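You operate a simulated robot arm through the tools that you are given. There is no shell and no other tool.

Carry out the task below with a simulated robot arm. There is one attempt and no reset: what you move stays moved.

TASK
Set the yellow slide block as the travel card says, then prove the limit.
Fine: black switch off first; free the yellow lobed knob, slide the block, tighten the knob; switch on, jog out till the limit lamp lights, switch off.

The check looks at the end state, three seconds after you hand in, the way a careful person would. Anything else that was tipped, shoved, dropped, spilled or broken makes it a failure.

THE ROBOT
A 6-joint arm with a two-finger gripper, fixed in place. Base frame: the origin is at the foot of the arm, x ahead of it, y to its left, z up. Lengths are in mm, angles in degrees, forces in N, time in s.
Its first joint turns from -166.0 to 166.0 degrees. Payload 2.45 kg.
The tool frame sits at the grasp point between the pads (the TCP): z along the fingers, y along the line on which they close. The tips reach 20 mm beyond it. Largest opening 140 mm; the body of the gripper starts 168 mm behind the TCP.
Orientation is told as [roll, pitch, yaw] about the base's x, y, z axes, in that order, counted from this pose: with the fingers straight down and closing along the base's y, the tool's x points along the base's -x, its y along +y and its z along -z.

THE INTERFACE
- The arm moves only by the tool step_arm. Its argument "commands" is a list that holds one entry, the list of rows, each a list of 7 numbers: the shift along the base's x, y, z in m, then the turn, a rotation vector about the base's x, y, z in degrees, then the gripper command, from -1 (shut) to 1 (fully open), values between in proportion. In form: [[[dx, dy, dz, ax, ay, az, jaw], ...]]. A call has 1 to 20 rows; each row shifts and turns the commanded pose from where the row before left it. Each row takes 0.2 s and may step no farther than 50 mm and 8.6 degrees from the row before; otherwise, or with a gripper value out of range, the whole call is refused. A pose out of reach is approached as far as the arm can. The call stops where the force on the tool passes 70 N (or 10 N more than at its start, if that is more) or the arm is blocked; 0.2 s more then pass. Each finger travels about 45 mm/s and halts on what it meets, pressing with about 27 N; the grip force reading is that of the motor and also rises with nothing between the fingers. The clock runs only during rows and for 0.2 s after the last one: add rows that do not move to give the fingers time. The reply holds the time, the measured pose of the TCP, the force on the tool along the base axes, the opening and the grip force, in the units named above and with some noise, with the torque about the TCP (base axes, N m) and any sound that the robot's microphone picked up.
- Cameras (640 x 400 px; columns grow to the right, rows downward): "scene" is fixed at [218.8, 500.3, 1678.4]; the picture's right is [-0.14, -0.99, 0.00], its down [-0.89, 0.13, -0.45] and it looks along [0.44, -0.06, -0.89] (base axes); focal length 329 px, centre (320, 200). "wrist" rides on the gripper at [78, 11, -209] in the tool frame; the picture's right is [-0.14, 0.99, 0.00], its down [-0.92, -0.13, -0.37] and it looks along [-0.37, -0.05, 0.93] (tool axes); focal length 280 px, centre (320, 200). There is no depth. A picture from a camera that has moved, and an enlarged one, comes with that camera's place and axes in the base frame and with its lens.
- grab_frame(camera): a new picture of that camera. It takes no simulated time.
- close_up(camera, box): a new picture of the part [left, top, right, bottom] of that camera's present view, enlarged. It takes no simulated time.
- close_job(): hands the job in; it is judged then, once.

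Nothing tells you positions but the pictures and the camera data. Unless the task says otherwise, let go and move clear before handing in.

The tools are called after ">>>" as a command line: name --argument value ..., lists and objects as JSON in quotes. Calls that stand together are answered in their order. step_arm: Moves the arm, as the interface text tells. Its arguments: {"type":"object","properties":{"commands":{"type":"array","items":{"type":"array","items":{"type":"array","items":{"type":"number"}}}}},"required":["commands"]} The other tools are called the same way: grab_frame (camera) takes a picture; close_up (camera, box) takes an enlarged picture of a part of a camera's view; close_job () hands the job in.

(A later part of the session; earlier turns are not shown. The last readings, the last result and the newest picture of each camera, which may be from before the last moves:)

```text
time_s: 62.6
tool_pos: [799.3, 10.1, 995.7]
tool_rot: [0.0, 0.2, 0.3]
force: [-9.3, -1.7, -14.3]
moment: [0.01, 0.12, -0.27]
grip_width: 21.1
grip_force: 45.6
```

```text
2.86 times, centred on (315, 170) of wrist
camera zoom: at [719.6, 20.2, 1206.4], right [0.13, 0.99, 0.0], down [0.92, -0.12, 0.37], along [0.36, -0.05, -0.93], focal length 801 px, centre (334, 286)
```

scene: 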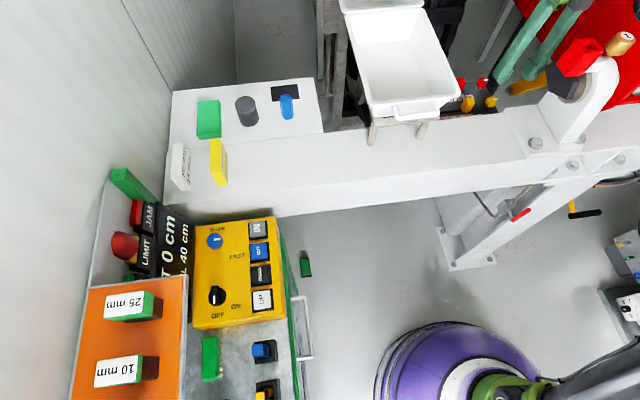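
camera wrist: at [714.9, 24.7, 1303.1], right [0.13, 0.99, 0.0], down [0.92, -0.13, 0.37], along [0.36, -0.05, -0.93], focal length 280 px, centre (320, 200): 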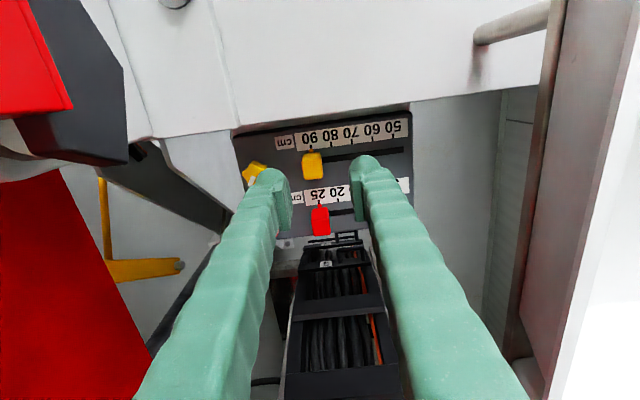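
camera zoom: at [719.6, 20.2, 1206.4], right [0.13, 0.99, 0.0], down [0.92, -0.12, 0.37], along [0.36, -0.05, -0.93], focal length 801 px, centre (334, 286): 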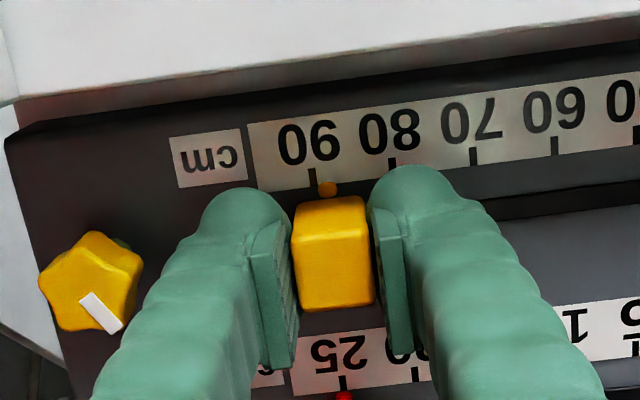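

It slides freely now. About 21 mm remains to the 80 tick. I'll move 19 mm and then fine-tune.

>>> step_arm --commands '[[[0, 0.004, 0, 0, 0, 0, -1], [0, 0.004, 0, 0, 0, 0, -1], [0, 0.004, 0, 0, 0, 0, -1], [0, 0.004, 0, 0, 0, 0, -1], [0, 0.003, 0, 0, 0, 0, -1], [0, 0, 0, 0, 0, 0, -1], [0, 0, 0, 0, 0, 0, -1]]]'

>>> close_up --camera "wrist" --box '[210, 100, 420, 240]'

>>> close_up --camera "wrist" --box '[285, 140, 355, 180]'

```text
time_s: 64.2
tool_pos: [798.8, 27.4, 996.8]
tool_rot: [-0.1, 0.0, 0.3]
force: [-13.8, 0.8, -4.8]
moment: [0.02, 0.22, -0.28]
grip_width: 20.8
grip_force: 45.3
```

```text
2.86 times, centred on (315, 170) of wrist
camera zoom: at [719.5, 39.9, 1206.5], right [0.13, 0.99, 0.0], down [0.92, -0.12, 0.37], along [0.36, -0.05, -0.93], focal length 801 px, centre (334, 286)
```

zoom: 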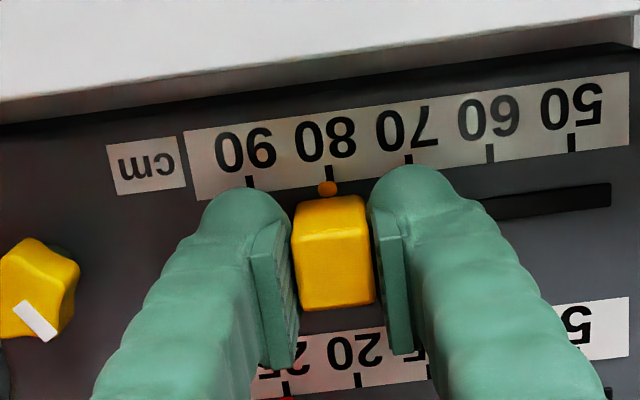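

```text
9.14 times, centred on (320, 160) of wrist
camera zoom: at [719.5, 39.9, 1206.5], right [0.13, 0.99, 0.0], down [0.92, -0.12, 0.37], along [0.36, -0.05, -0.93], focal length 2564 px, centre (320, 566)
```

zoom: 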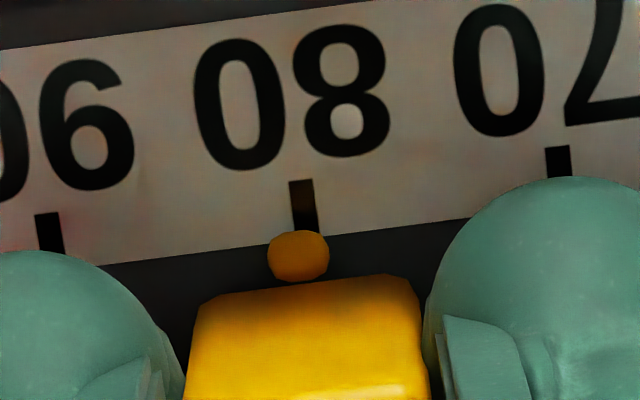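

The pointer is about 1 mm short of the 80 tick (toward 90). I'll nudge it 0.9 mm.

>>> step_arm --commands '[[[0, 0.0009, 0, 0, 0, 0, -1], [0, 0, 0, 0, 0, 0, -1], [0, 0, 0, 0, 0, 0, -1]]]'

>>> close_up --camera "wrist" --box '[285, 140, 355, 180]'

```text
time_s: 65.0
tool_pos: [798.5, 29.7, 996.1]
tool_rot: [0.0, 0.1, 0.4]
force: [-8.5, -0.7, 2.6]
moment: [-0.01, 0.15, -0.24]
grip_width: 21.0
grip_force: 45.0
```

```text
9.14 times, centred on (320, 160) of wrist
camera zoom: at [719.5, 40.2, 1206.5], right [0.13, 0.99, 0.0], down [0.92, -0.12, 0.37], along [0.36, -0.05, -0.93], focal length 2564 px, centre (320, 566)
```

zoom: 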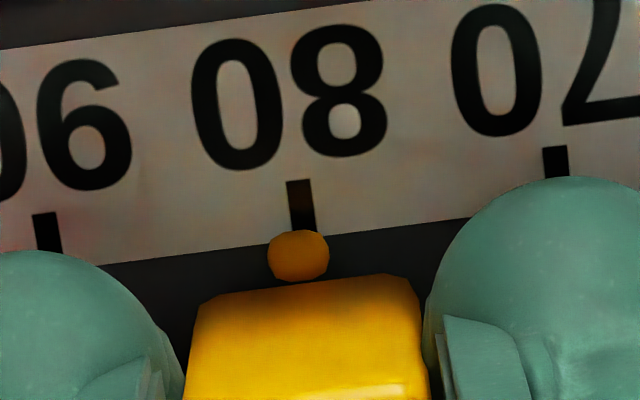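

It moved only about 0.25 mm because of compliance, so I'll nudge again.

>>> step_arm --commands '[[[0, 0.001, 0, 0, 0, 0, -1], [0, 0, 0, 0, 0, 0, -1], [0, 0, 0, 0, 0, 0, -1]]]'

>>> close_up --camera "wrist" --box '[285, 140, 355, 180]'

```text
time_s: 65.8
tool_pos: [798.7, 29.7, 995.6]
tool_rot: [0.1, 0.1, 0.3]
force: [-10.3, -0.6, -3.7]
moment: [-0.01, 0.1, -0.27]
grip_width: 20.8
grip_force: 44.2
```

```text
9.14 times, centred on (320, 160) of wrist
camera zoom: at [719.7, 40.7, 1206.5], right [0.13, 0.99, 0.0], down [0.92, -0.12, 0.37], along [0.36, -0.05, -0.93], focal length 2564 px, centre (320, 566)
```

zoom: 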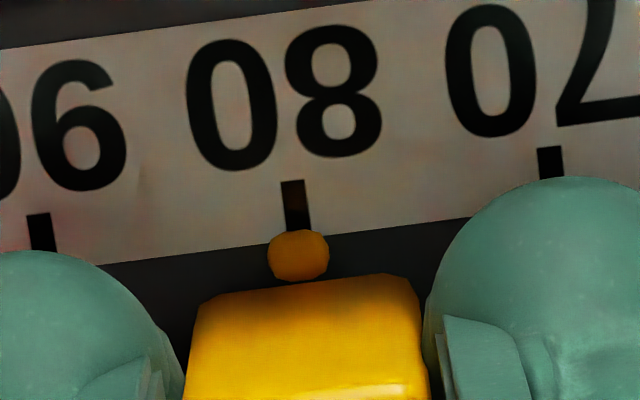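

The pointer now lines up with the 80 tick. I'll release, rise, and check the block stays put.

>>> step_arm --commands '[[[0, 0, 0, 0, 0, 0, -0.4], [0, 0, 0, 0, 0, 0, -0.4], [0, 0, 0, 0, 0, 0, -0.4]]]'

>>> close_up --camera "wrist" --box '[285, 140, 355, 180]'

```text
time_s: 66.6
tool_pos: [798.5, 29.2, 995.8]
tool_rot: [0.1, 0.1, 0.3]
force: [-0.2, 0.4, 0.1]
moment: [-0.01, -0.01, 0.01]
grip_width: 42.0
grip_force: 0.0
```

```text
9.14 times, centred on (320, 160) of wrist
camera zoom: at [720.1, 40.7, 1206.4], right [0.13, 0.99, 0.0], down [0.92, -0.12, 0.37], along [0.36, -0.05, -0.93], focal length 2564 px, centre (320, 566)
```

zoom: 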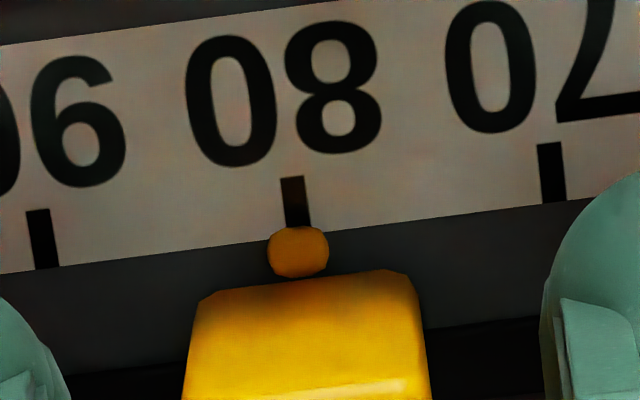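

The block stays at 80. Now I'll go back to the knob with yaw −55° and the lean, ready to tighten clockwise.

>>> step_arm --commands '[[[0, 0, 0.02, 0, 0, 0, -0.4], [0, 0, 0.04, 0, 0, 0, -0.3], [0, 0, 0.035, 0, 0, -8, -0.3], [0, 0, 0, 0, 0, -8, -0.3], [0, 0, 0, 0, 0, -8, -0.3], [0, 0, 0, 0, 0, -8, -0.3], [0, 0, 0, 0, 0, -8, -0.3], [0, 0, 0, 0, 0, -8, -0.3], [0, 0, 0, 0, 0, -7.3, -0.3], [0, 0, 0, -5.46, -3.83, 0, -0.3], [0, 0, 0, -5.46, -3.83, 0, -0.3], [0, -0.02, 0, -5.46, -3.83, 0, -0.3], [-0.002, -0.03, 0, 0, 0, 0, -0.3], [-0.003, -0.036, -0.025, 0, 0, 0, -0.3], [0, 0, -0.025, 0, 0, 0, -0.3], [0, 0, 0, 0, 0, 0, -0.3]]]'

>>> close_up --camera "wrist" --box '[230, 60, 440, 220]'

>>> close_up --camera "scene" --box '[400, 0, 640, 150]'

```text
time_s: 70.0
tool_pos: [794.8, -54.3, 1043.6]
tool_rot: [0.0, -19.8, -55.0]
force: [0.3, -0.2, -0.4]
moment: [-0.02, -0.02, 0.0]
grip_width: 48.8
grip_force: 0.2
```

```text
2.50 times, centred on (335, 140) of wrist
camera zoom: at [719.8, 70.2, 1214.2], right [0.89, 0.46, 0.05], down [0.32, -0.68, 0.66], along [0.34, -0.57, -0.75], focal length 701 px, centre (282, 350)
```

zoom: 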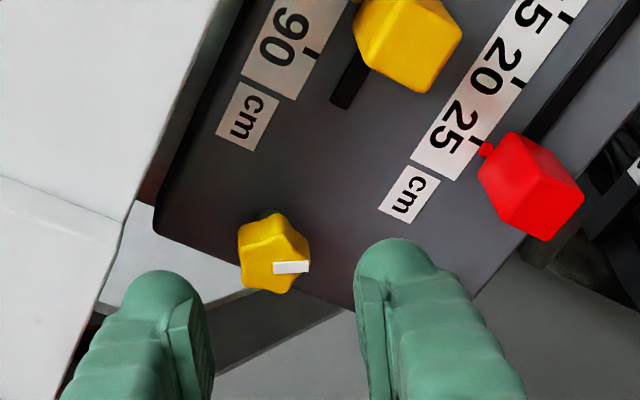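

```text
2.67 times, centred on (520, 75) of scene
camera zoom: at [218.8, 500.3, 1678.4], right [-0.14, -0.99, 0.0], down [-0.89, 0.13, -0.45], along [0.44, -0.06, -0.89], focal length 878 px, centre (-213, 533)
```

zoom: 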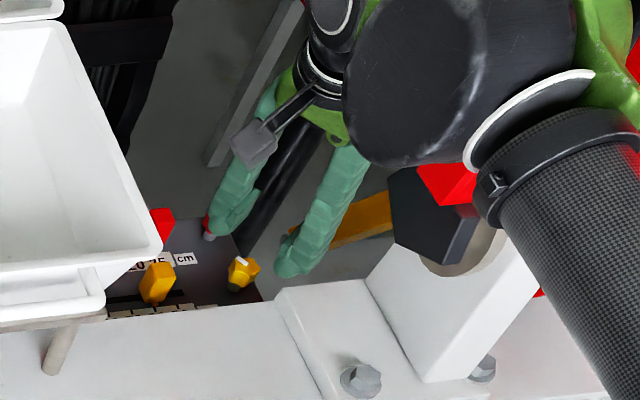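

The knob is aligned. I'll descend and close on it.

>>> step_arm --commands '[[[-0.0005, -0.001, -0.025, 0, 0, 0, -0.3], [-0.0005, -0.001, -0.018, 0, 0, 0, -0.3], [0, 0, -0.005, 0, 0, 0, -0.3], [0, 0, -0.003, 0, 0, 0, -0.3], [0, 0, 0, 0, 0, 0, -1], [0, 0, 0, 0, 0, 0, -1], [0, 0, 0, 0, 0, 0, -1], [0, 0, 0, 0, 0, 0, -1]]]'

>>> close_up --camera "wrist" --box '[230, 90, 410, 220]'

```text
time_s: 71.8
tool_pos: [794.5, -56.5, 991.7]
tool_rot: [0.0, -20.0, -55.0]
force: [7.0, 3.5, 0.3]
moment: [0.07, -0.08, 0.0]
grip_width: 26.8
grip_force: 44.8
```

```text
3.08 times, centred on (320, 155) of wrist
camera zoom: at [718.5, 69.0, 1161.6], right [0.89, 0.46, 0.05], down [0.32, -0.68, 0.66], along [0.34, -0.57, -0.75], focal length 863 px, centre (320, 338)
```

zoom: 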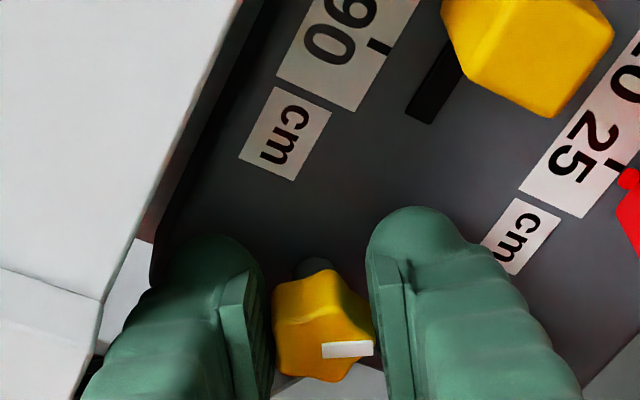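

I'll turn it clockwise 72° about its axis.

>>> step_arm --commands '[[[0.0006, 0.0003, 0, 0, 0, -8, -1], [0.0006, 0.0002, 0, 0, 0, -8, -1], [0.0007, 0.0001, 0, 0, 0, -8, -1], [0.0007, 0, 0, 0, 0, -8, -1], [0.0007, -0.0001, 0, 0, 0, -8, -1], [0, 0, 0, 0, 0, 0, -1]]]'

```text
time_s: 73.2
tool_pos: [798.9, -56.3, 989.7]
tool_rot: [0.1, -20.0, -95.0]
force: [54.9, 15.8, 36.4]
moment: [-0.3, -0.76, 0.41]
grip_width: 26.9
grip_force: 45.2
```

The side load has grown, so I'll relax toward +x and slightly up before continuing.

>>> step_arm --commands '[[[0.002, 0.0005, 0.001, 0, 0, 0, -1], [0.002, 0.0005, 0.001, 0, 0, 0, -1], [0, 0, 0, 0, 0, 0, -1]]]'

>>> close_up --camera "wrist" --box '[230, 90, 410, 220]'

```text
time_s: 74.0
tool_pos: [798.9, -56.2, 990.3]
tool_rot: [-0.2, -19.9, -95.1]
force: [-16.4, 9.4, -32.5]
moment: [0.49, -0.24, -0.16]
grip_width: 26.8
grip_force: 45.0
```

```text
3.08 times, centred on (320, 155) of wrist
camera zoom: at [822.4, 87.4, 1161.6], right [0.98, -0.22, 0.04], down [-0.19, -0.73, 0.66], along [-0.11, -0.65, -0.75], focal length 863 px, centre (320, 338)
```

zoom: 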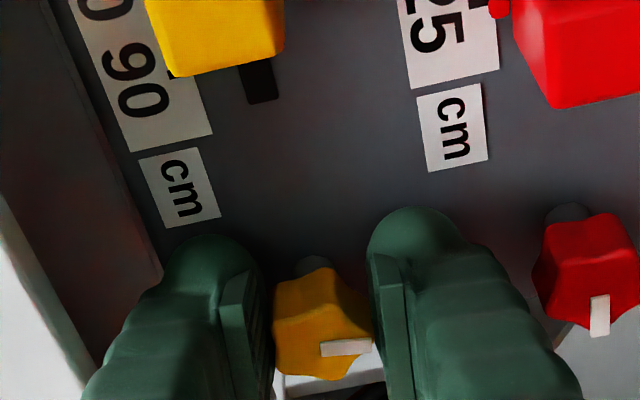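

The load is now small and within compliance. I'll continue clockwise with a slightly larger arc.

>>> step_arm --commands '[[[-0.0007, 0, -0.0005, 0, 0, 0, -1], [0.0012, -0.0002, 0, 0, 0, -8, -1], [0.0012, -0.0004, 0, 0, 0, -8, -1], [0, 0, 0, 0, 0, 0, -1]]]'

```text
time_s: 75.0
tool_pos: [801.7, -57.3, 991.6]
tool_rot: [-0.1, -20.0, -111.1]
force: [-39.5, 6.6, -40.4]
moment: [0.25, -0.03, -0.28]
grip_width: 26.2
grip_force: 45.3
```

>>> step_arm --commands '[[[-0.002, 0, -0.001, 0, 0, 0, -1], [0.0006, -0.0005, 0, 0, 0, -8, -1], [0, 0, 0, 0, 0, 0, -1]]]'

>>> close_up --camera "wrist" --box '[230, 90, 410, 220]'

```text
time_s: 75.8
tool_pos: [802.7, -57.9, 990.8]
tool_rot: [0.2, -19.9, -119.0]
force: [37.4, 4.1, 35.9]
moment: [-0.23, -0.39, 0.2]
grip_width: 26.3
grip_force: 45.2
```

```text
3.08 times, centred on (320, 155) of wrist
camera zoom: at [879.6, 64.4, 1162.5], right [0.8, -0.59, 0.05], down [-0.47, -0.58, 0.66], along [-0.36, -0.55, -0.75], focal length 863 px, centre (320, 338)
```

zoom: 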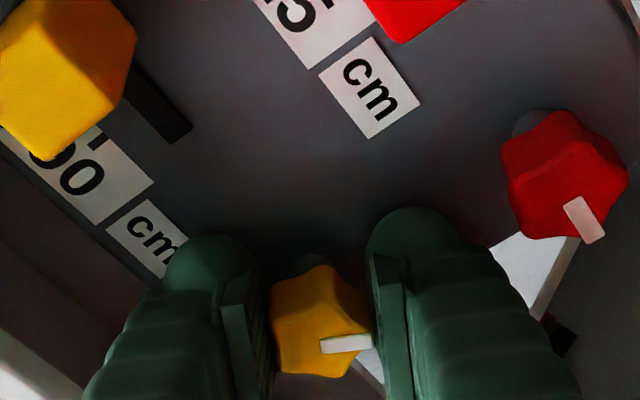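

The knob has followed by 64°. I'll release, lift, rotate back to regrip the next lobe, and turn on until it's tight.

>>> step_arm --commands '[[[0.001, 0, 0.0005, 0, 0, 0, -1], [0, 0, 0, 0, 0, 0, -0.3], [0, 0, 0, 0, 0, 0, -0.3], [0, 0, 0.015, 0, 0, 0, -0.3], [0, 0, 0.025, 0, 0, 0, -0.3], [-0.001, 0.0002, 0, 0, 0, 8.5, -0.3], [-0.0012, 0.0002, 0, 0, 0, 8.5, -0.3], [-0.0012, 0.0002, 0, 0, 0, 8.5, -0.3], [-0.0012, 0.0002, 0, 0, 0, 8.5, -0.3], [-0.0012, 0.0002, 0, 0, 0, 8.5, -0.3], [-0.0012, 0.0002, 0, 0, 0, 8.5, -0.3], [-0.0012, 0.0002, 0, 0, 0, 8.5, -0.3], [-0.0012, 0.0002, 0, 0, 0, 8.5, -0.3], [0, 0, 0, 0, 0, 0, -0.3]]]'

>>> close_up --camera "wrist" --box '[230, 60, 440, 220]'

>>> close_up --camera "scene" --box '[400, 0, 640, 150]'

```text
time_s: 78.8
tool_pos: [791.7, -56.2, 1031.4]
tool_rot: [0.0, -19.9, -50.9]
force: [-0.1, 0.3, -0.3]
moment: [0.05, 0.0, -0.02]
grip_width: 49.0
grip_force: 0.1
```

```text
2.50 times, centred on (335, 140) of wrist
camera zoom: at [708.0, 63.9, 1202.6], right [0.85, 0.52, 0.05], down [0.37, -0.65, 0.66], along [0.38, -0.54, -0.75], focal length 701 px, centre (282, 350)
```

zoom: 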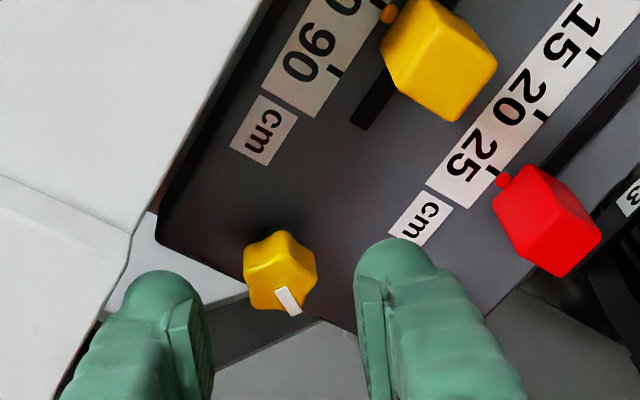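

```text
2.67 times, centred on (520, 75) of scene
camera zoom: at [218.8, 500.3, 1678.4], right [-0.14, -0.99, 0.0], down [-0.89, 0.13, -0.45], along [0.44, -0.06, -0.89], focal length 878 px, centre (-213, 533)
```

zoom: 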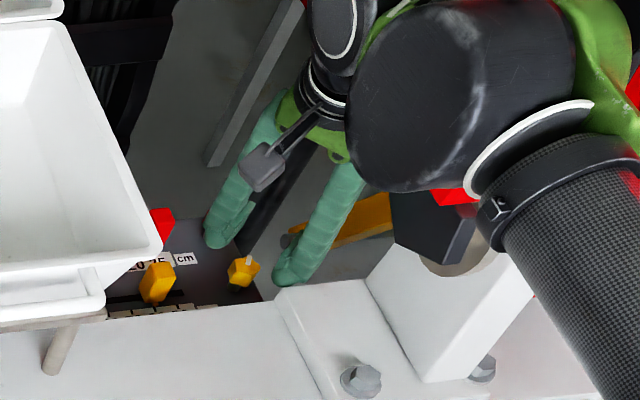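

It's well aligned. I'll descend and grip.

>>> step_arm --commands '[[[0.001, 0, -0.025, 0, 0, 0, -0.3], [0, 0, -0.01, 0, 0, 0, -0.3], [0, 0, -0.004, 0, 0, 0, -0.3], [0, 0, 0, 0, 0, 0, -1], [0, 0, 0, 0, 0, 0, -1], [0, 0, 0, 0, 0, 0, -1], [0, 0, 0, 0, 0, 0, -1]]]'

>>> close_up --camera "wrist" --box '[230, 90, 410, 220]'

```text
time_s: 80.4
tool_pos: [792.6, -55.1, 992.5]
tool_rot: [0.0, -19.9, -50.9]
force: [-7.3, -1.5, -8.7]
moment: [0.0, 0.16, -0.07]
grip_width: 25.8
grip_force: 44.7
```

```text
3.08 times, centred on (320, 155) of wrist
camera zoom: at [709.0, 64.0, 1164.2], right [0.85, 0.52, 0.05], down [0.37, -0.66, 0.66], along [0.38, -0.54, -0.75], focal length 863 px, centre (320, 338)
```

zoom: 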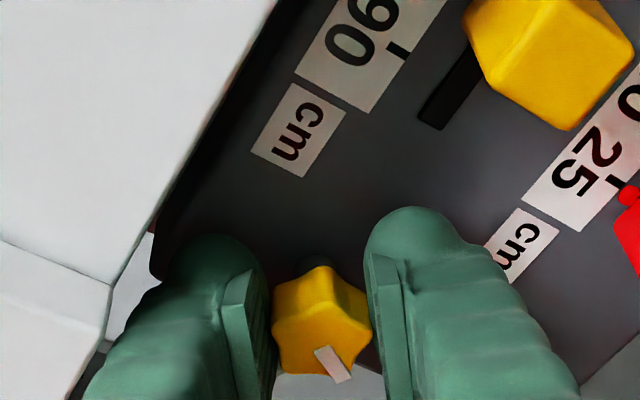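

I'll turn clockwise in stages, watching the torque.

>>> step_arm --commands '[[[0.0007, 0.0001, 0, 0, 0, -8, -1], [0.0008, 0, 0, 0, 0, -8, -1], [0.0009, 0, 0, 0, 0, -8, -1], [0, 0, 0, 0, 0, 0, -1]]]'

```text
time_s: 81.4
tool_pos: [796.3, -55.0, 993.6]
tool_rot: [-0.1, -19.8, -75.0]
force: [-5.6, 10.6, 4.9]
moment: [0.16, 0.09, -0.05]
grip_width: 25.8
grip_force: 45.2
```

>>> step_arm --commands '[[[0.0009, 0, 0, 0, 0, -8, -1], [0.0009, -0.0002, 0, 0, 0, -8, -1], [0, 0, 0, 0, 0, 0, -1]]]'

```text
time_s: 82.2
tool_pos: [798.5, -54.3, 992.5]
tool_rot: [0.1, -19.9, -91.0]
force: [17.3, 15.3, 15.2]
moment: [0.02, -0.17, 0.1]
grip_width: 25.6
grip_force: 45.2
```

The sideways loads are moderate with no strong torque yet. I'll continue in 8° and then smaller steps.

>>> step_arm --commands '[[[0.0017, -0.0005, 0.0003, 0, 0, -8, -1], [0, 0, 0, 0, 0, 0, -1]]]'

>>> close_up --camera "wrist" --box '[230, 90, 410, 220]'

```text
time_s: 82.8
tool_pos: [799.6, -54.2, 993.9]
tool_rot: [-0.1, -19.9, -99.0]
force: [18.2, 19.3, 11.1]
moment: [0.23, -0.16, 0.14]
grip_width: 25.8
grip_force: 44.9
```

```text
3.08 times, centred on (320, 155) of wrist
camera zoom: at [831.8, 86.8, 1164.0], right [0.96, -0.28, 0.05], down [-0.24, -0.71, 0.66], along [-0.15, -0.64, -0.75], focal length 863 px, centre (320, 338)
```

zoom: 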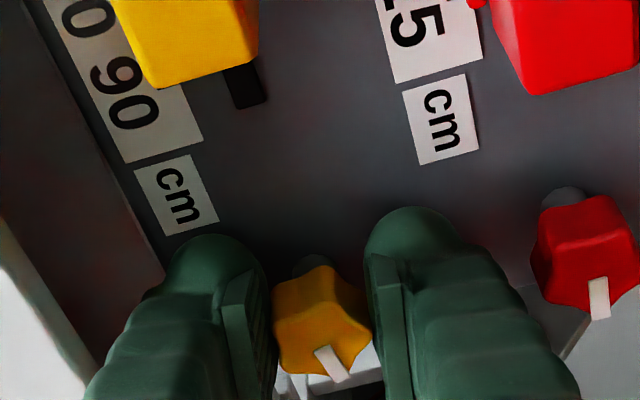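

Compared to the first grip, the knob needs about 9° more to reach its original tight mark. I'll continue until firm torque appears.

>>> step_arm --commands '[[[0.0015, -0.0012, 0, 0, 0, -8, -1], [0, 0, 0, 0, 0, 0, -1]]]'

```text
time_s: 83.4
tool_pos: [799.8, -56.1, 992.7]
tool_rot: [0.0, -19.9, -107.1]
force: [5.7, 30.1, -11.3]
moment: [0.69, -0.11, -0.05]
grip_width: 25.8
grip_force: 44.9
```

>>> step_arm --commands '[[[0.0003, 0.001, 0, 0, 0, -4, -1], [0.0004, 0, 0, 0, 0, -4, -1], [0, 0, 0, 0, 0, 0, -1]]]'

>>> close_up --camera "wrist" --box '[230, 90, 410, 220]'

```text
time_s: 84.2
tool_pos: [800.0, -57.5, 993.1]
tool_rot: [0.0, -20.1, -115.0]
force: [-12.8, 13.1, -12.2]
moment: [-0.25, 0.36, 0.31]
grip_width: 26.0
grip_force: 44.8
```

```text
3.08 times, centred on (320, 155) of wrist
camera zoom: at [871.2, 70.1, 1163.9], right [0.84, -0.54, 0.05], down [-0.43, -0.62, 0.66], along [-0.33, -0.58, -0.75], focal length 863 px, centre (320, 338)
```

zoom: 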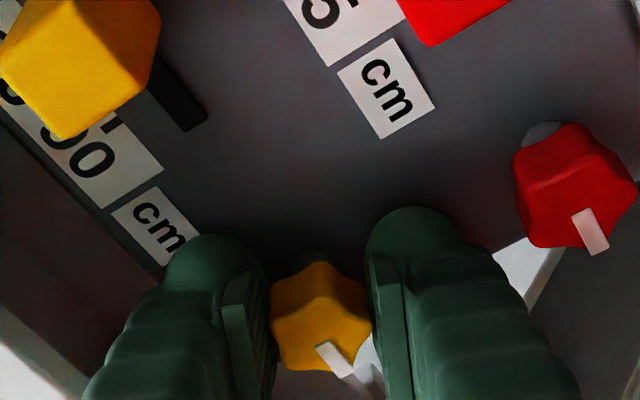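

The torque is starting to rise (+0.31), so I'm near tight. I'll turn a little more.

>>> step_arm --commands '[[[0.0002, 0, 0, 0, 0, -3, -1], [0.0002, 0, 0, 0, 0, -3, -1], [0, 0, 0, 0, 0, 0, -1]]]'

>>> close_up --camera "wrist" --box '[230, 90, 410, 220]'

```text
time_s: 85.0
tool_pos: [800.4, -56.1, 994.0]
tool_rot: [-0.1, -20.0, -121.1]
force: [-39.2, -6.3, -28.5]
moment: [-0.1, 0.29, 0.07]
grip_width: 26.6
grip_force: 45.0
```

```text
3.08 times, centred on (320, 155) of wrist
camera zoom: at [884.1, 61.2, 1164.4], right [0.78, -0.62, 0.05], down [-0.49, -0.57, 0.66], along [-0.39, -0.54, -0.75], focal length 863 px, centre (320, 338)
```

zoom: 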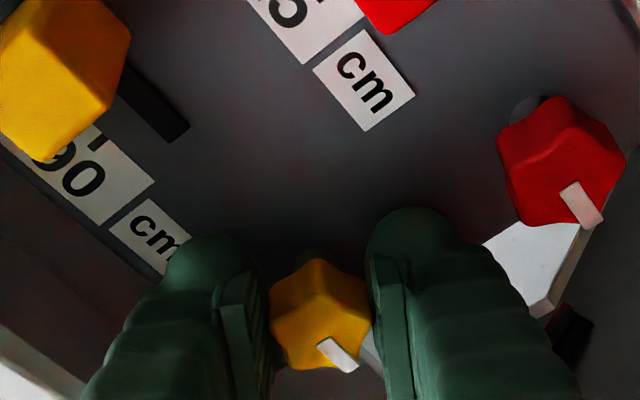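

The yellow mark is now parallel to the untouched red knob's mark, its original tight angle. I'll relieve the side load and give one last small clockwise twist to confirm it's tight.

>>> step_arm --commands '[[[-0.0015, 0, -0.001, 0, 0, 0, -1], [0, 0, 0, 0, 0, -4, -1], [0, 0, 0, 0, 0, -4, -1], [0, 0, 0, 0, 0, 0, -1]]]'

>>> close_up --camera "wrist" --box '[230, 90, 410, 220]'

```text
time_s: 86.0
tool_pos: [801.8, -57.4, 992.7]
tool_rot: [0.1, -19.9, -129.0]
force: [45.1, -8.5, 39.2]
moment: [-0.34, -0.55, 0.32]
grip_width: 26.4
grip_force: 45.0
```

```text
3.08 times, centred on (320, 155) of wrist
camera zoom: at [899.7, 49.0, 1163.5], right [0.69, -0.72, 0.05], down [-0.57, -0.49, 0.66], along [-0.45, -0.48, -0.75], focal length 863 px, centre (320, 338)
```

zoom: 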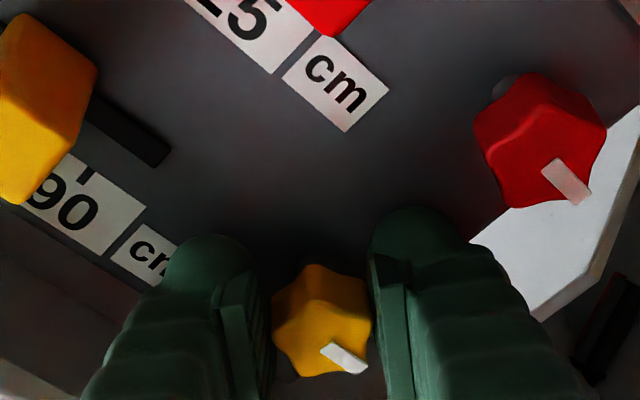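

The yellow mark's world direction now matches the red one's (about −84° measured for both), and the fingers slip around it, so the knob is tight. I'll release without back-turning, lift, and verify the block.

>>> step_arm --commands '[[[0.0015, 0, 0.001, 0, 0, 0, -1], [0, 0, 0, 0, 0, 0, -0.3], [0, 0, 0, 0, 0, 0, -0.3], [0, 0, 0.015, 0, 0, 0, -0.3], [0, 0, 0.03, 0, 0, 0, -0.3], [0, 0, 0.03, 0, 0, 0, -0.3], [0, 0, 0, 0, 0, 0, -0.3]]]'

>>> grab_frame --camera "wrist"

>>> close_up --camera "wrist" --box '[190, 40, 400, 180]'

```text
time_s: 87.6
tool_pos: [801.8, -59.5, 1068.5]
tool_rot: [0.0, -19.9, -128.9]
force: [0.0, 1.1, -0.1]
moment: [0.0, 0.01, 0.02]
grip_width: 48.9
grip_force: 0.1
```

```text
taken
camera wrist: at [900.7, 47.3, 1239.9], right [0.69, -0.72, 0.05], down [-0.56, -0.49, 0.66], along [-0.46, -0.48, -0.75], focal length 280 px, centre (320, 200)
```

wrist: 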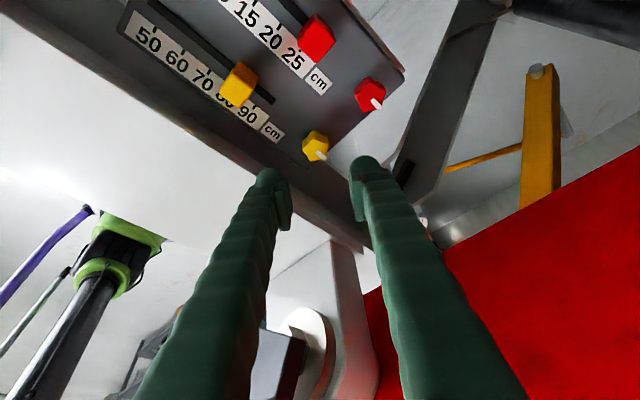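

```text
2.86 times, centred on (295, 110) of wrist
camera zoom: at [900.7, 47.3, 1239.9], right [0.69, -0.72, 0.05], down [-0.56, -0.49, 0.66], along [-0.46, -0.48, -0.75], focal length 801 px, centre (391, 457)
```

zoom: 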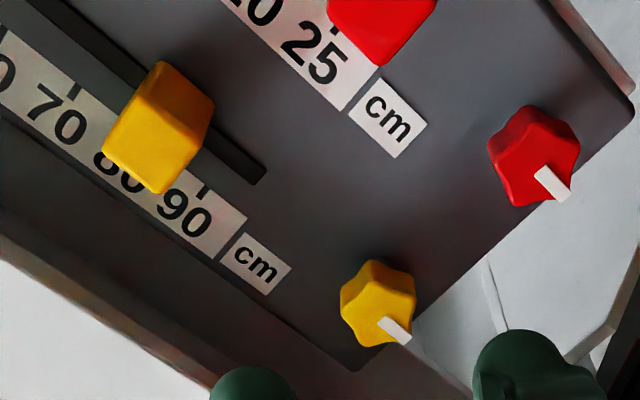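

The knob mark is back at its original direction. I'll straighten up and look squarely at the pointer again.

>>> step_arm --commands '[[[0, 0.03, 0.01, 0, 0, 0, -0.3], [0, 0.03, 0.01, 0, 0, 0, -0.3], [0, 0.03, 0, 5.18, -4.2, 0, -0.3], [0, 0, 0, 5.18, -4.2, 0, -0.3], [0, 0, 0, 5.18, -4.2, 0, -0.3], [0, 0, 0, 0, 0, 8.5, -0.3], [0, 0, 0, 0, 0, 8.5, -0.3], [0, 0, 0, 0, 0, 8.5, -0.3], [0, 0, 0, 0, 0, 8.5, -0.3], [0, 0, 0, 0, 0, 8.5, -0.3], [0, 0, 0, 0, 0, 8.5, -0.3], [0, 0, 0, 0, 0, 8.5, -0.3], [0, 0, 0, 0, 0, 8.5, -0.3], [0, 0, 0, 0, 0, 8.5, -0.3], [0, 0, 0, 0, 0, 8.5, -0.3], [0, 0, 0, 0, 0, 8.5, -0.3], [0, 0, 0, 0, 0, 8.5, -0.3], [0, 0, 0, 0, 0, 8.5, -0.3], [0, 0, 0, 0, 0, 8.5, -0.3], [0, 0, 0, 0, 0, 8.5, -0.3]]]'

>>> grab_frame --camera "wrist"

>>> close_up --camera "wrist" --box '[270, 100, 390, 180]'

```text
time_s: 91.8
tool_pos: [802.3, 32.8, 1088.8]
tool_rot: [0.0, 0.2, -1.4]
force: [-0.1, -0.7, -0.1]
moment: [0.0, -0.02, 0.01]
grip_width: 49.2
grip_force: 0.1
```

```text
taken
camera wrist: at [722.8, 47.0, 1297.9], right [0.16, 0.99, 0.0], down [0.92, -0.15, 0.37], along [0.36, -0.06, -0.93], focal length 280 px, centre (320, 200)
```

wrist: 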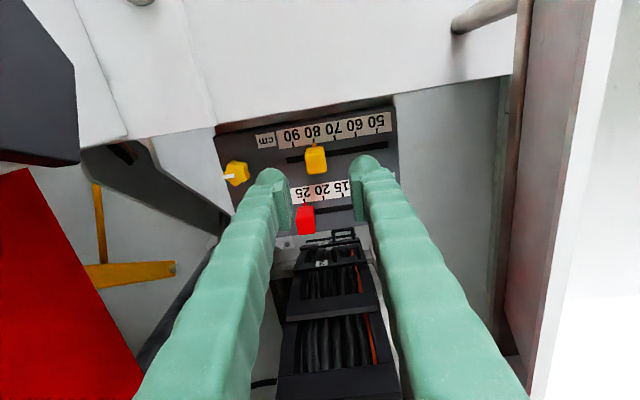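

```text
5.00 times, centred on (330, 140) of wrist
camera zoom: at [722.8, 47.0, 1297.9], right [0.16, 0.99, 0.0], down [0.92, -0.15, 0.37], along [0.36, -0.06, -0.93], focal length 1402 px, centre (270, 500)
```

zoom: 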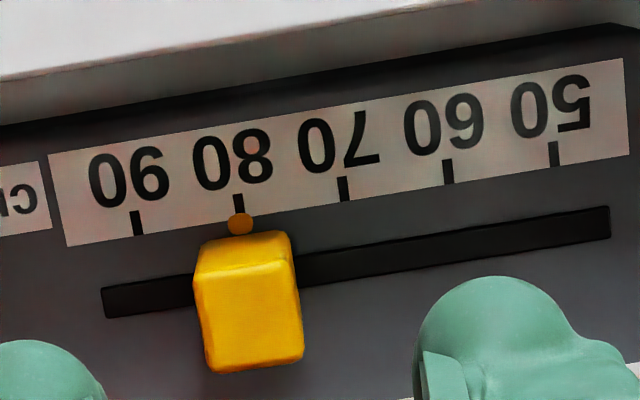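

The pointer is on the 80 tick. Next I'll go back to the panel: first up and back over the beam, then across high to the console.

>>> step_arm --commands '[[[0, 0, 0.045, 0, 0, 0, -0.5], [0, 0, 0.045, 0, 0, 0, -1], [0, 0, 0.045, 0, 0, 0, -1], [-0.045, 0, 0.015, 0, 0, 0, -1], [-0.045, 0, 0.015, 0, 0, 0, -1], [-0.045, 0, 0.015, 0, 0, 0, -1], [-0.045, 0, 0.015, 0, 0, 0, -1], [-0.045, 0, 0.015, 0, 0, 0, -1], [-0.045, 0, 0.015, 0, 0, 0, -1], [-0.02, 0.04, 0, 0, 0, 8.5, -1], [-0.01, 0.045, 0, 0, 0, 8.5, -1], [-0.01, 0.045, 0, 0, 0, 8.5, -1], [-0.01, 0.045, 0, 0, 0, 8.5, -1], [-0.01, 0.045, 0, 0, 0, 8.5, -1], [-0.01, 0.045, 0, 0, 0, 8.5, -1], [-0.01, 0.045, 0, 0, 0, 8.5, -1], [-0.01, 0.045, 0, 0, 0, 8.5, -1], [-0.01, 0.045, 0, 0, 0, 8.5, -1], [-0.005, 0.045, 0, 0, 0, 8.5, -1], [-0.005, 0.045, 0, 0, 0, 6.4, -1]]]'

>>> grab_frame --camera "wrist"

>>> grab_frame --camera "scene"

```text
time_s: 96.0
tool_pos: [421.7, 522.2, 1313.8]
tool_rot: [-0.1, 0.1, 90.0]
force: [0.2, -1.8, 0.3]
moment: [0.15, -0.06, 0.0]
grip_width: 0.2
grip_force: 27.2
```

```text
taken
camera wrist: at [409.4, 444.7, 1524.2], right [-0.99, 0.14, 0.0], down [0.13, 0.92, 0.37], along [0.05, 0.36, -0.93], focal length 280 px, centre (320, 200)
```

wrist: 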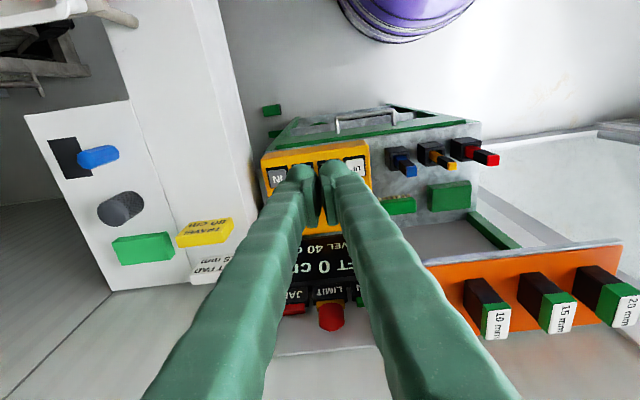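

```text
taken
```

scene: 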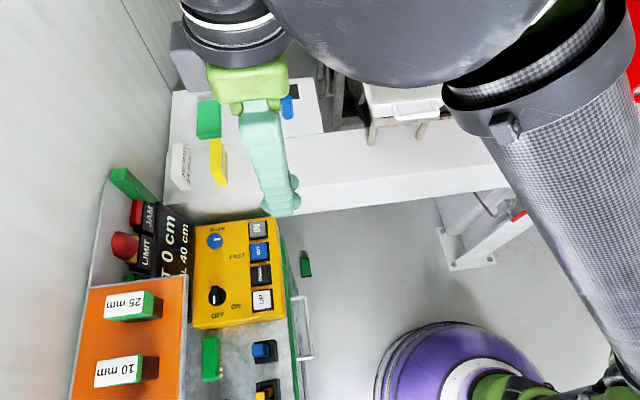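

I'll lean the tool as before and come down on the −y side of the lever's unmarked (+x) end.

>>> step_arm --commands '[[[0, 0, -0.02, 3.33, 5, 0, -1], [0, 0.01, -0.03, 3.33, 5, 0, -1], [-0.002, 0.01, -0.04, 3.33, 5, 0, -1], [-0.002, 0.015, -0.045, 0, 0, 0, -1], [-0.002, 0.015, -0.045, 0, 0, 0, -1], [-0.002, 0.02, -0.045, 0, 0, 0, -1], [-0.002, 0.02, -0.045, 0, 0, 0, -1], [-0.001, 0.02, -0.04, 0, 0, 0, -1], [0, 0.005, 0, 0, 0, 0, -1], [0, 0, 0, 0, 0, 0, -1]]]'

>>> close_up --camera "scene" --box '[180, 230, 290, 330]'

>>> grab_frame --camera "wrist"

```text
time_s: 98.2
tool_pos: [410.2, 637.9, 1002.1]
tool_rot: [15.2, -9.7, 88.6]
force: [1.0, -0.3, -0.1]
moment: [0.04, 0.01, -0.02]
grip_width: 0.2
grip_force: 27.1
```

```text
4.00 times, centred on (235, 280) of scene
camera zoom: at [218.8, 500.3, 1678.4], right [-0.14, -0.99, 0.0], down [-0.89, 0.13, -0.45], along [0.44, -0.06, -0.89], focal length 1317 px, centre (660, -120)
```

zoom: 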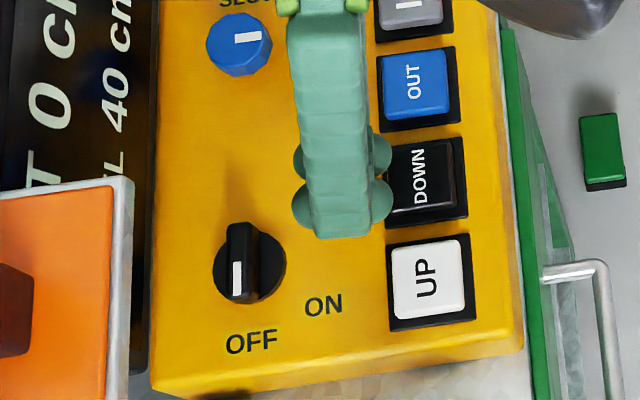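

```text
taken
camera wrist: at [451.5, 525.8, 1192.5], right [-0.95, 0.12, 0.28], down [0.24, 0.85, 0.47], along [-0.18, 0.52, -0.84], focal length 280 px, centre (320, 200)
```

wrist: 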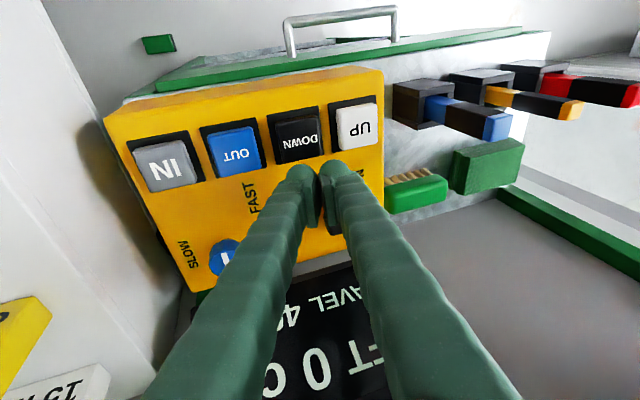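

The lever points straight to OFF and my fingers are near its +x end but close to the DOWN button. I'll shift +y first, then lower beside the lever.

>>> step_arm --commands '[[[-0.002, 0.017, 0, 0, 0, 0, -1], [0, 0, -0.01, 0, 0, 0, -1], [0, 0, -0.008, 0, 0, 0, -1], [0, 0, -0.005, 0, 0, 0, -1], [0, 0, 0, 0, 0, 0, -1]]]'

>>> close_up --camera "scene" --box '[180, 230, 290, 330]'

```text
time_s: 99.4
tool_pos: [407.6, 655.6, 980.3]
tool_rot: [15.2, -9.9, 88.5]
force: [-0.9, -0.1, -0.2]
moment: [0.01, 0.01, 0.0]
grip_width: 0.1
grip_force: 27.4
```

```text
4.00 times, centred on (235, 280) of scene
camera zoom: at [218.8, 500.3, 1678.4], right [-0.14, -0.99, 0.0], down [-0.89, 0.13, -0.45], along [0.44, -0.06, -0.89], focal length 1317 px, centre (660, -120)
```

zoom: 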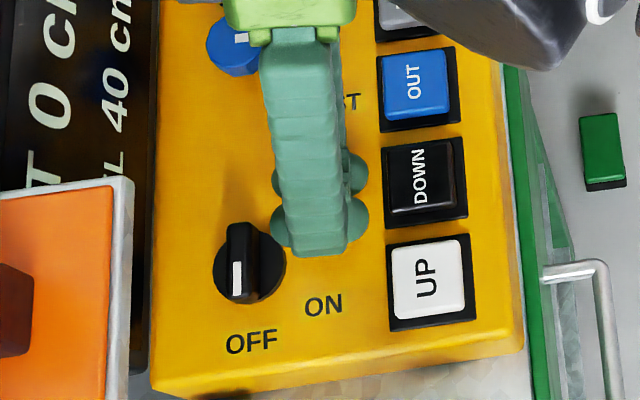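

I'll push in +y on the lever's +x end toward ON.

>>> step_arm --commands '[[[0, 0.005, -0.002, 0, 0, 0, -1], [0, 0.005, 0, 0, 0, 0, -1], [0, 0.004, 0, 0, 0, 0, -1], [0, 0.003, 0, 0, 0, 0, -1], [0, 0.003, 0, 0, 0, 0, -1], [0, 0.003, 0, 0, 0, 0, -1], [0, 0.003, 0, 0, 0, 0, -1], [0, 0, 0, 0, 0, 0, -1]]]'

>>> close_up --camera "scene" --box '[80, 210, 290, 330]'

```text
time_s: 101.2
tool_pos: [411.8, 678.5, 977.9]
tool_rot: [15.0, -9.7, 88.5]
force: [35.9, -37.2, -4.6]
moment: [-0.1, -0.15, 0.39]
grip_width: 0.0
grip_force: 26.6
```

```text
3.05 times, centred on (185, 270) of scene
camera zoom: at [218.8, 500.3, 1678.4], right [-0.14, -0.99, 0.0], down [-0.89, 0.13, -0.45], along [0.44, -0.06, -0.89], focal length 1004 px, centre (731, -13)
```

zoom: 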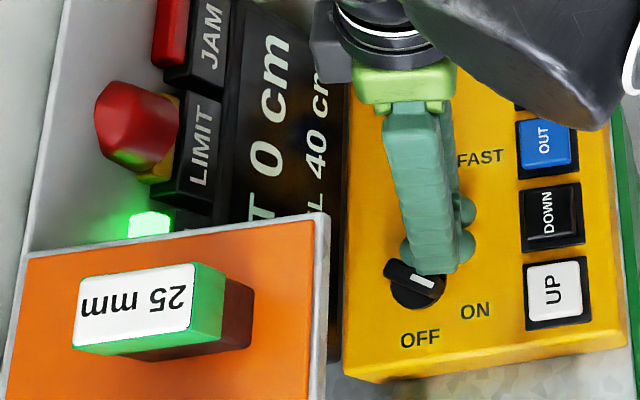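

RUN is lit, so the switch is ON. I'll back off, lift, straighten the tool, and go above the OUT button at about (464, 609).

>>> step_arm --commands '[[[0, -0.01, 0, 0, 0, 0, -1], [0.002, -0.015, 0.01, 0, 0, 0, -1], [0, -0.01, 0.045, 0, 0, 0, -1], [0.02, -0.01, 0.03, -3.33, -5, 0, -1], [0.02, -0.015, 0, -3.33, -5, 0, -1], [0.01, -0.01, 0, -3.33, -5, 0, -1], [0, 0, -0.02, 0, 0, 0, -1], [0, 0, 0, 0, 0, 0, -1]]]'

>>> grab_frame --camera "scene"

>>> close_up --camera "scene" --box '[180, 200, 310, 330]'

>>> grab_frame --camera "wrist"

```text
time_s: 103.0
tool_pos: [463.0, 611.7, 1040.7]
tool_rot: [0.0, 0.1, 89.9]
force: [0.3, -0.6, -0.4]
moment: [-0.01, -0.01, 0.01]
grip_width: 0.2
grip_force: 27.0
```

```text
taken
```

scene: 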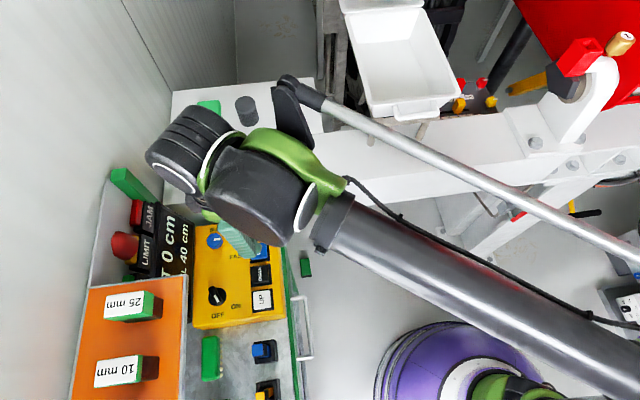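

```text
3.08 times, centred on (245, 265) of scene
camera zoom: at [218.8, 500.3, 1678.4], right [-0.14, -0.99, 0.0], down [-0.89, 0.13, -0.45], along [0.44, -0.06, -0.89], focal length 1013 px, centre (551, 0)
```

zoom: 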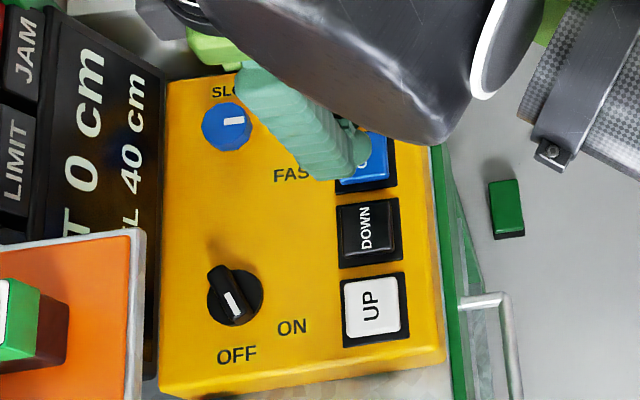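

```text
taken
camera wrist: at [450.9, 535.1, 1251.1], right [-0.99, 0.14, 0.0], down [0.13, 0.92, 0.37], along [0.05, 0.36, -0.93], focal length 280 px, centre (320, 200)
```

wrist: 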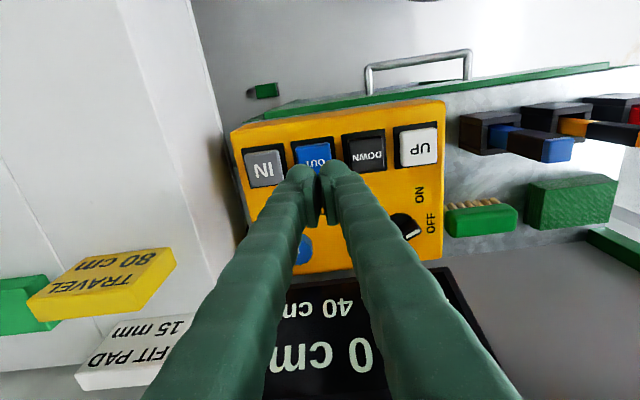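

On backing away, my finger dragged the lever back and RUN is dark again. I'll redo the push, but this time move off in +x and straight up instead of sliding along the lever.

>>> step_arm --commands '[[[-0.01, 0.005, 0, 3.33, 5, 0, -1], [-0.02, 0.01, 0, 3.33, 5, 0, -1], [-0.02, 0.015, 0, 3.33, 5, 0, -1], [0, 0.013, -0.03, 0, 0, 0, -1], [0, 0, -0.015, 0, 0, 0, -1], [-0.002, 0, -0.012, 0, 0, 0, -1], [0, 0, 0, 0, 0, 0, -1]]]'

>>> close_up --camera "scene" --box '[80, 210, 290, 330]'

```text
time_s: 104.6
tool_pos: [406.3, 654.0, 985.9]
tool_rot: [15.2, -9.8, 88.6]
force: [-0.1, -0.5, 0.7]
moment: [-0.05, 0.01, 0.01]
grip_width: 0.0
grip_force: 26.6
```

```text
3.05 times, centred on (185, 270) of scene
camera zoom: at [218.8, 500.3, 1678.4], right [-0.14, -0.99, 0.0], down [-0.89, 0.13, -0.45], along [0.44, -0.06, -0.89], focal length 1004 px, centre (731, -13)
```

zoom: 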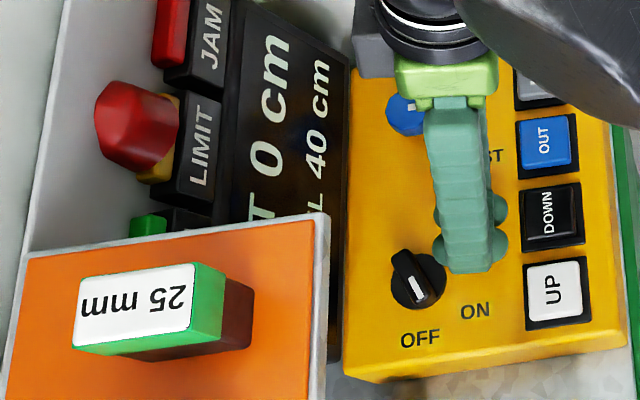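

I'll shift a bit +x so only the far end of the lever is pushed, then push in +y.

>>> step_arm --commands '[[[0.006, 0, -0.004, 0, 0, 0, -1], [0, 0.005, -0.004, 0, 0, 0, -1], [0, 0.005, 0, 0, 0, 0, -1], [0, 0.004, 0, 0, 0, 0, -1], [0, 0.003, 0, 0, 0, 0, -1], [0, 0.003, 0, 0, 0, 0, -1], [0, 0.003, 0, 0, 0, 0, -1], [0, 0, 0, 0, 0, 0, -1]]]'

>>> close_up --camera "scene" --box '[80, 210, 290, 330]'

```text
time_s: 106.4
tool_pos: [414.3, 677.3, 978.6]
tool_rot: [15.2, -9.7, 88.6]
force: [-1.6, -0.5, 0.0]
moment: [-0.02, 0.02, 0.02]
grip_width: 0.0
grip_force: 26.8
```

```text
3.05 times, centred on (185, 270) of scene
camera zoom: at [218.8, 500.3, 1678.4], right [-0.14, -0.99, 0.0], down [-0.89, 0.13, -0.45], along [0.44, -0.06, -0.89], focal length 1004 px, centre (731, -13)
```

zoom: 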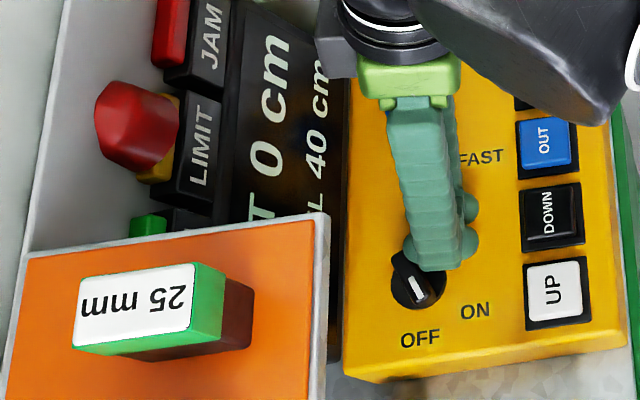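

There's no contact yet. I'll continue pushing in +y.

>>> step_arm --commands '[[[0, 0.003, 0, 0, 0, 0, -1], [0, 0.003, 0, 0, 0, 0, -1], [0, 0.003, 0, 0, 0, 0, -1], [0, 0, 0, 0, 0, 0, -1]]]'

>>> close_up --camera "scene" --box '[80, 210, 290, 330]'

```text
time_s: 107.4
tool_pos: [415.0, 685.4, 977.3]
tool_rot: [15.2, -9.6, 88.5]
force: [9.3, -12.8, -1.0]
moment: [-0.01, -0.01, 0.21]
grip_width: 0.1
grip_force: 27.1
```

```text
3.05 times, centred on (185, 270) of scene
camera zoom: at [218.8, 500.3, 1678.4], right [-0.14, -0.99, 0.0], down [-0.89, 0.13, -0.45], along [0.44, -0.06, -0.89], focal length 1004 px, centre (731, -13)
```

zoom: 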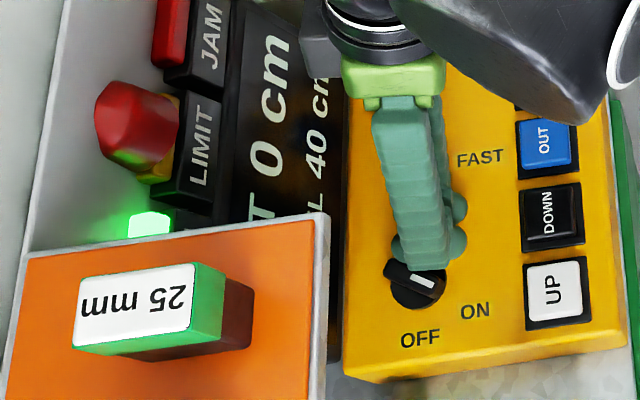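

RUN is lit again. I'll push 2 mm more to reach the stop, then move off in +x and straight up.

>>> step_arm --commands '[[[0, 0.002, 0, 0, 0, 0, -1], [0.004, 0, 0, 0, 0, 0, -1], [0.008, -0.001, 0.002, 0, 0, 0, -1], [0.008, -0.002, 0.02, 0, 0, 0, -1], [0.008, -0.01, 0.04, 0, 0, 0, -1], [0, 0, 0, 0, 0, 0, -1]]]'

>>> close_up --camera "scene" --box '[80, 210, 290, 330]'

```text
time_s: 108.8
tool_pos: [441.9, 676.3, 1037.5]
tool_rot: [15.2, -9.9, 88.6]
force: [-0.1, 0.1, 0.5]
moment: [0.0, -0.02, 0.0]
grip_width: 0.3
grip_force: 26.8
```

```text
3.05 times, centred on (185, 270) of scene
camera zoom: at [218.8, 500.3, 1678.4], right [-0.14, -0.99, 0.0], down [-0.89, 0.13, -0.45], along [0.44, -0.06, -0.89], focal length 1004 px, centre (731, -13)
```

zoom: 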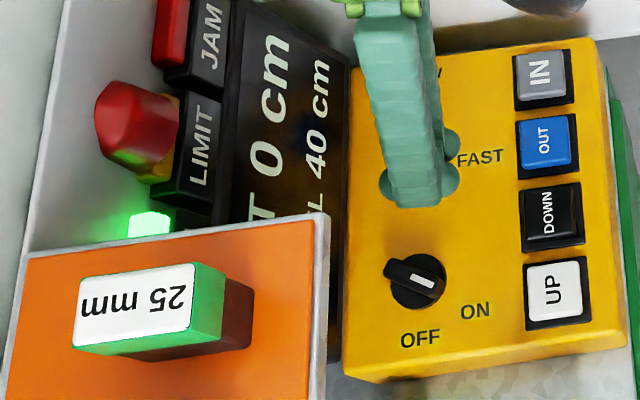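

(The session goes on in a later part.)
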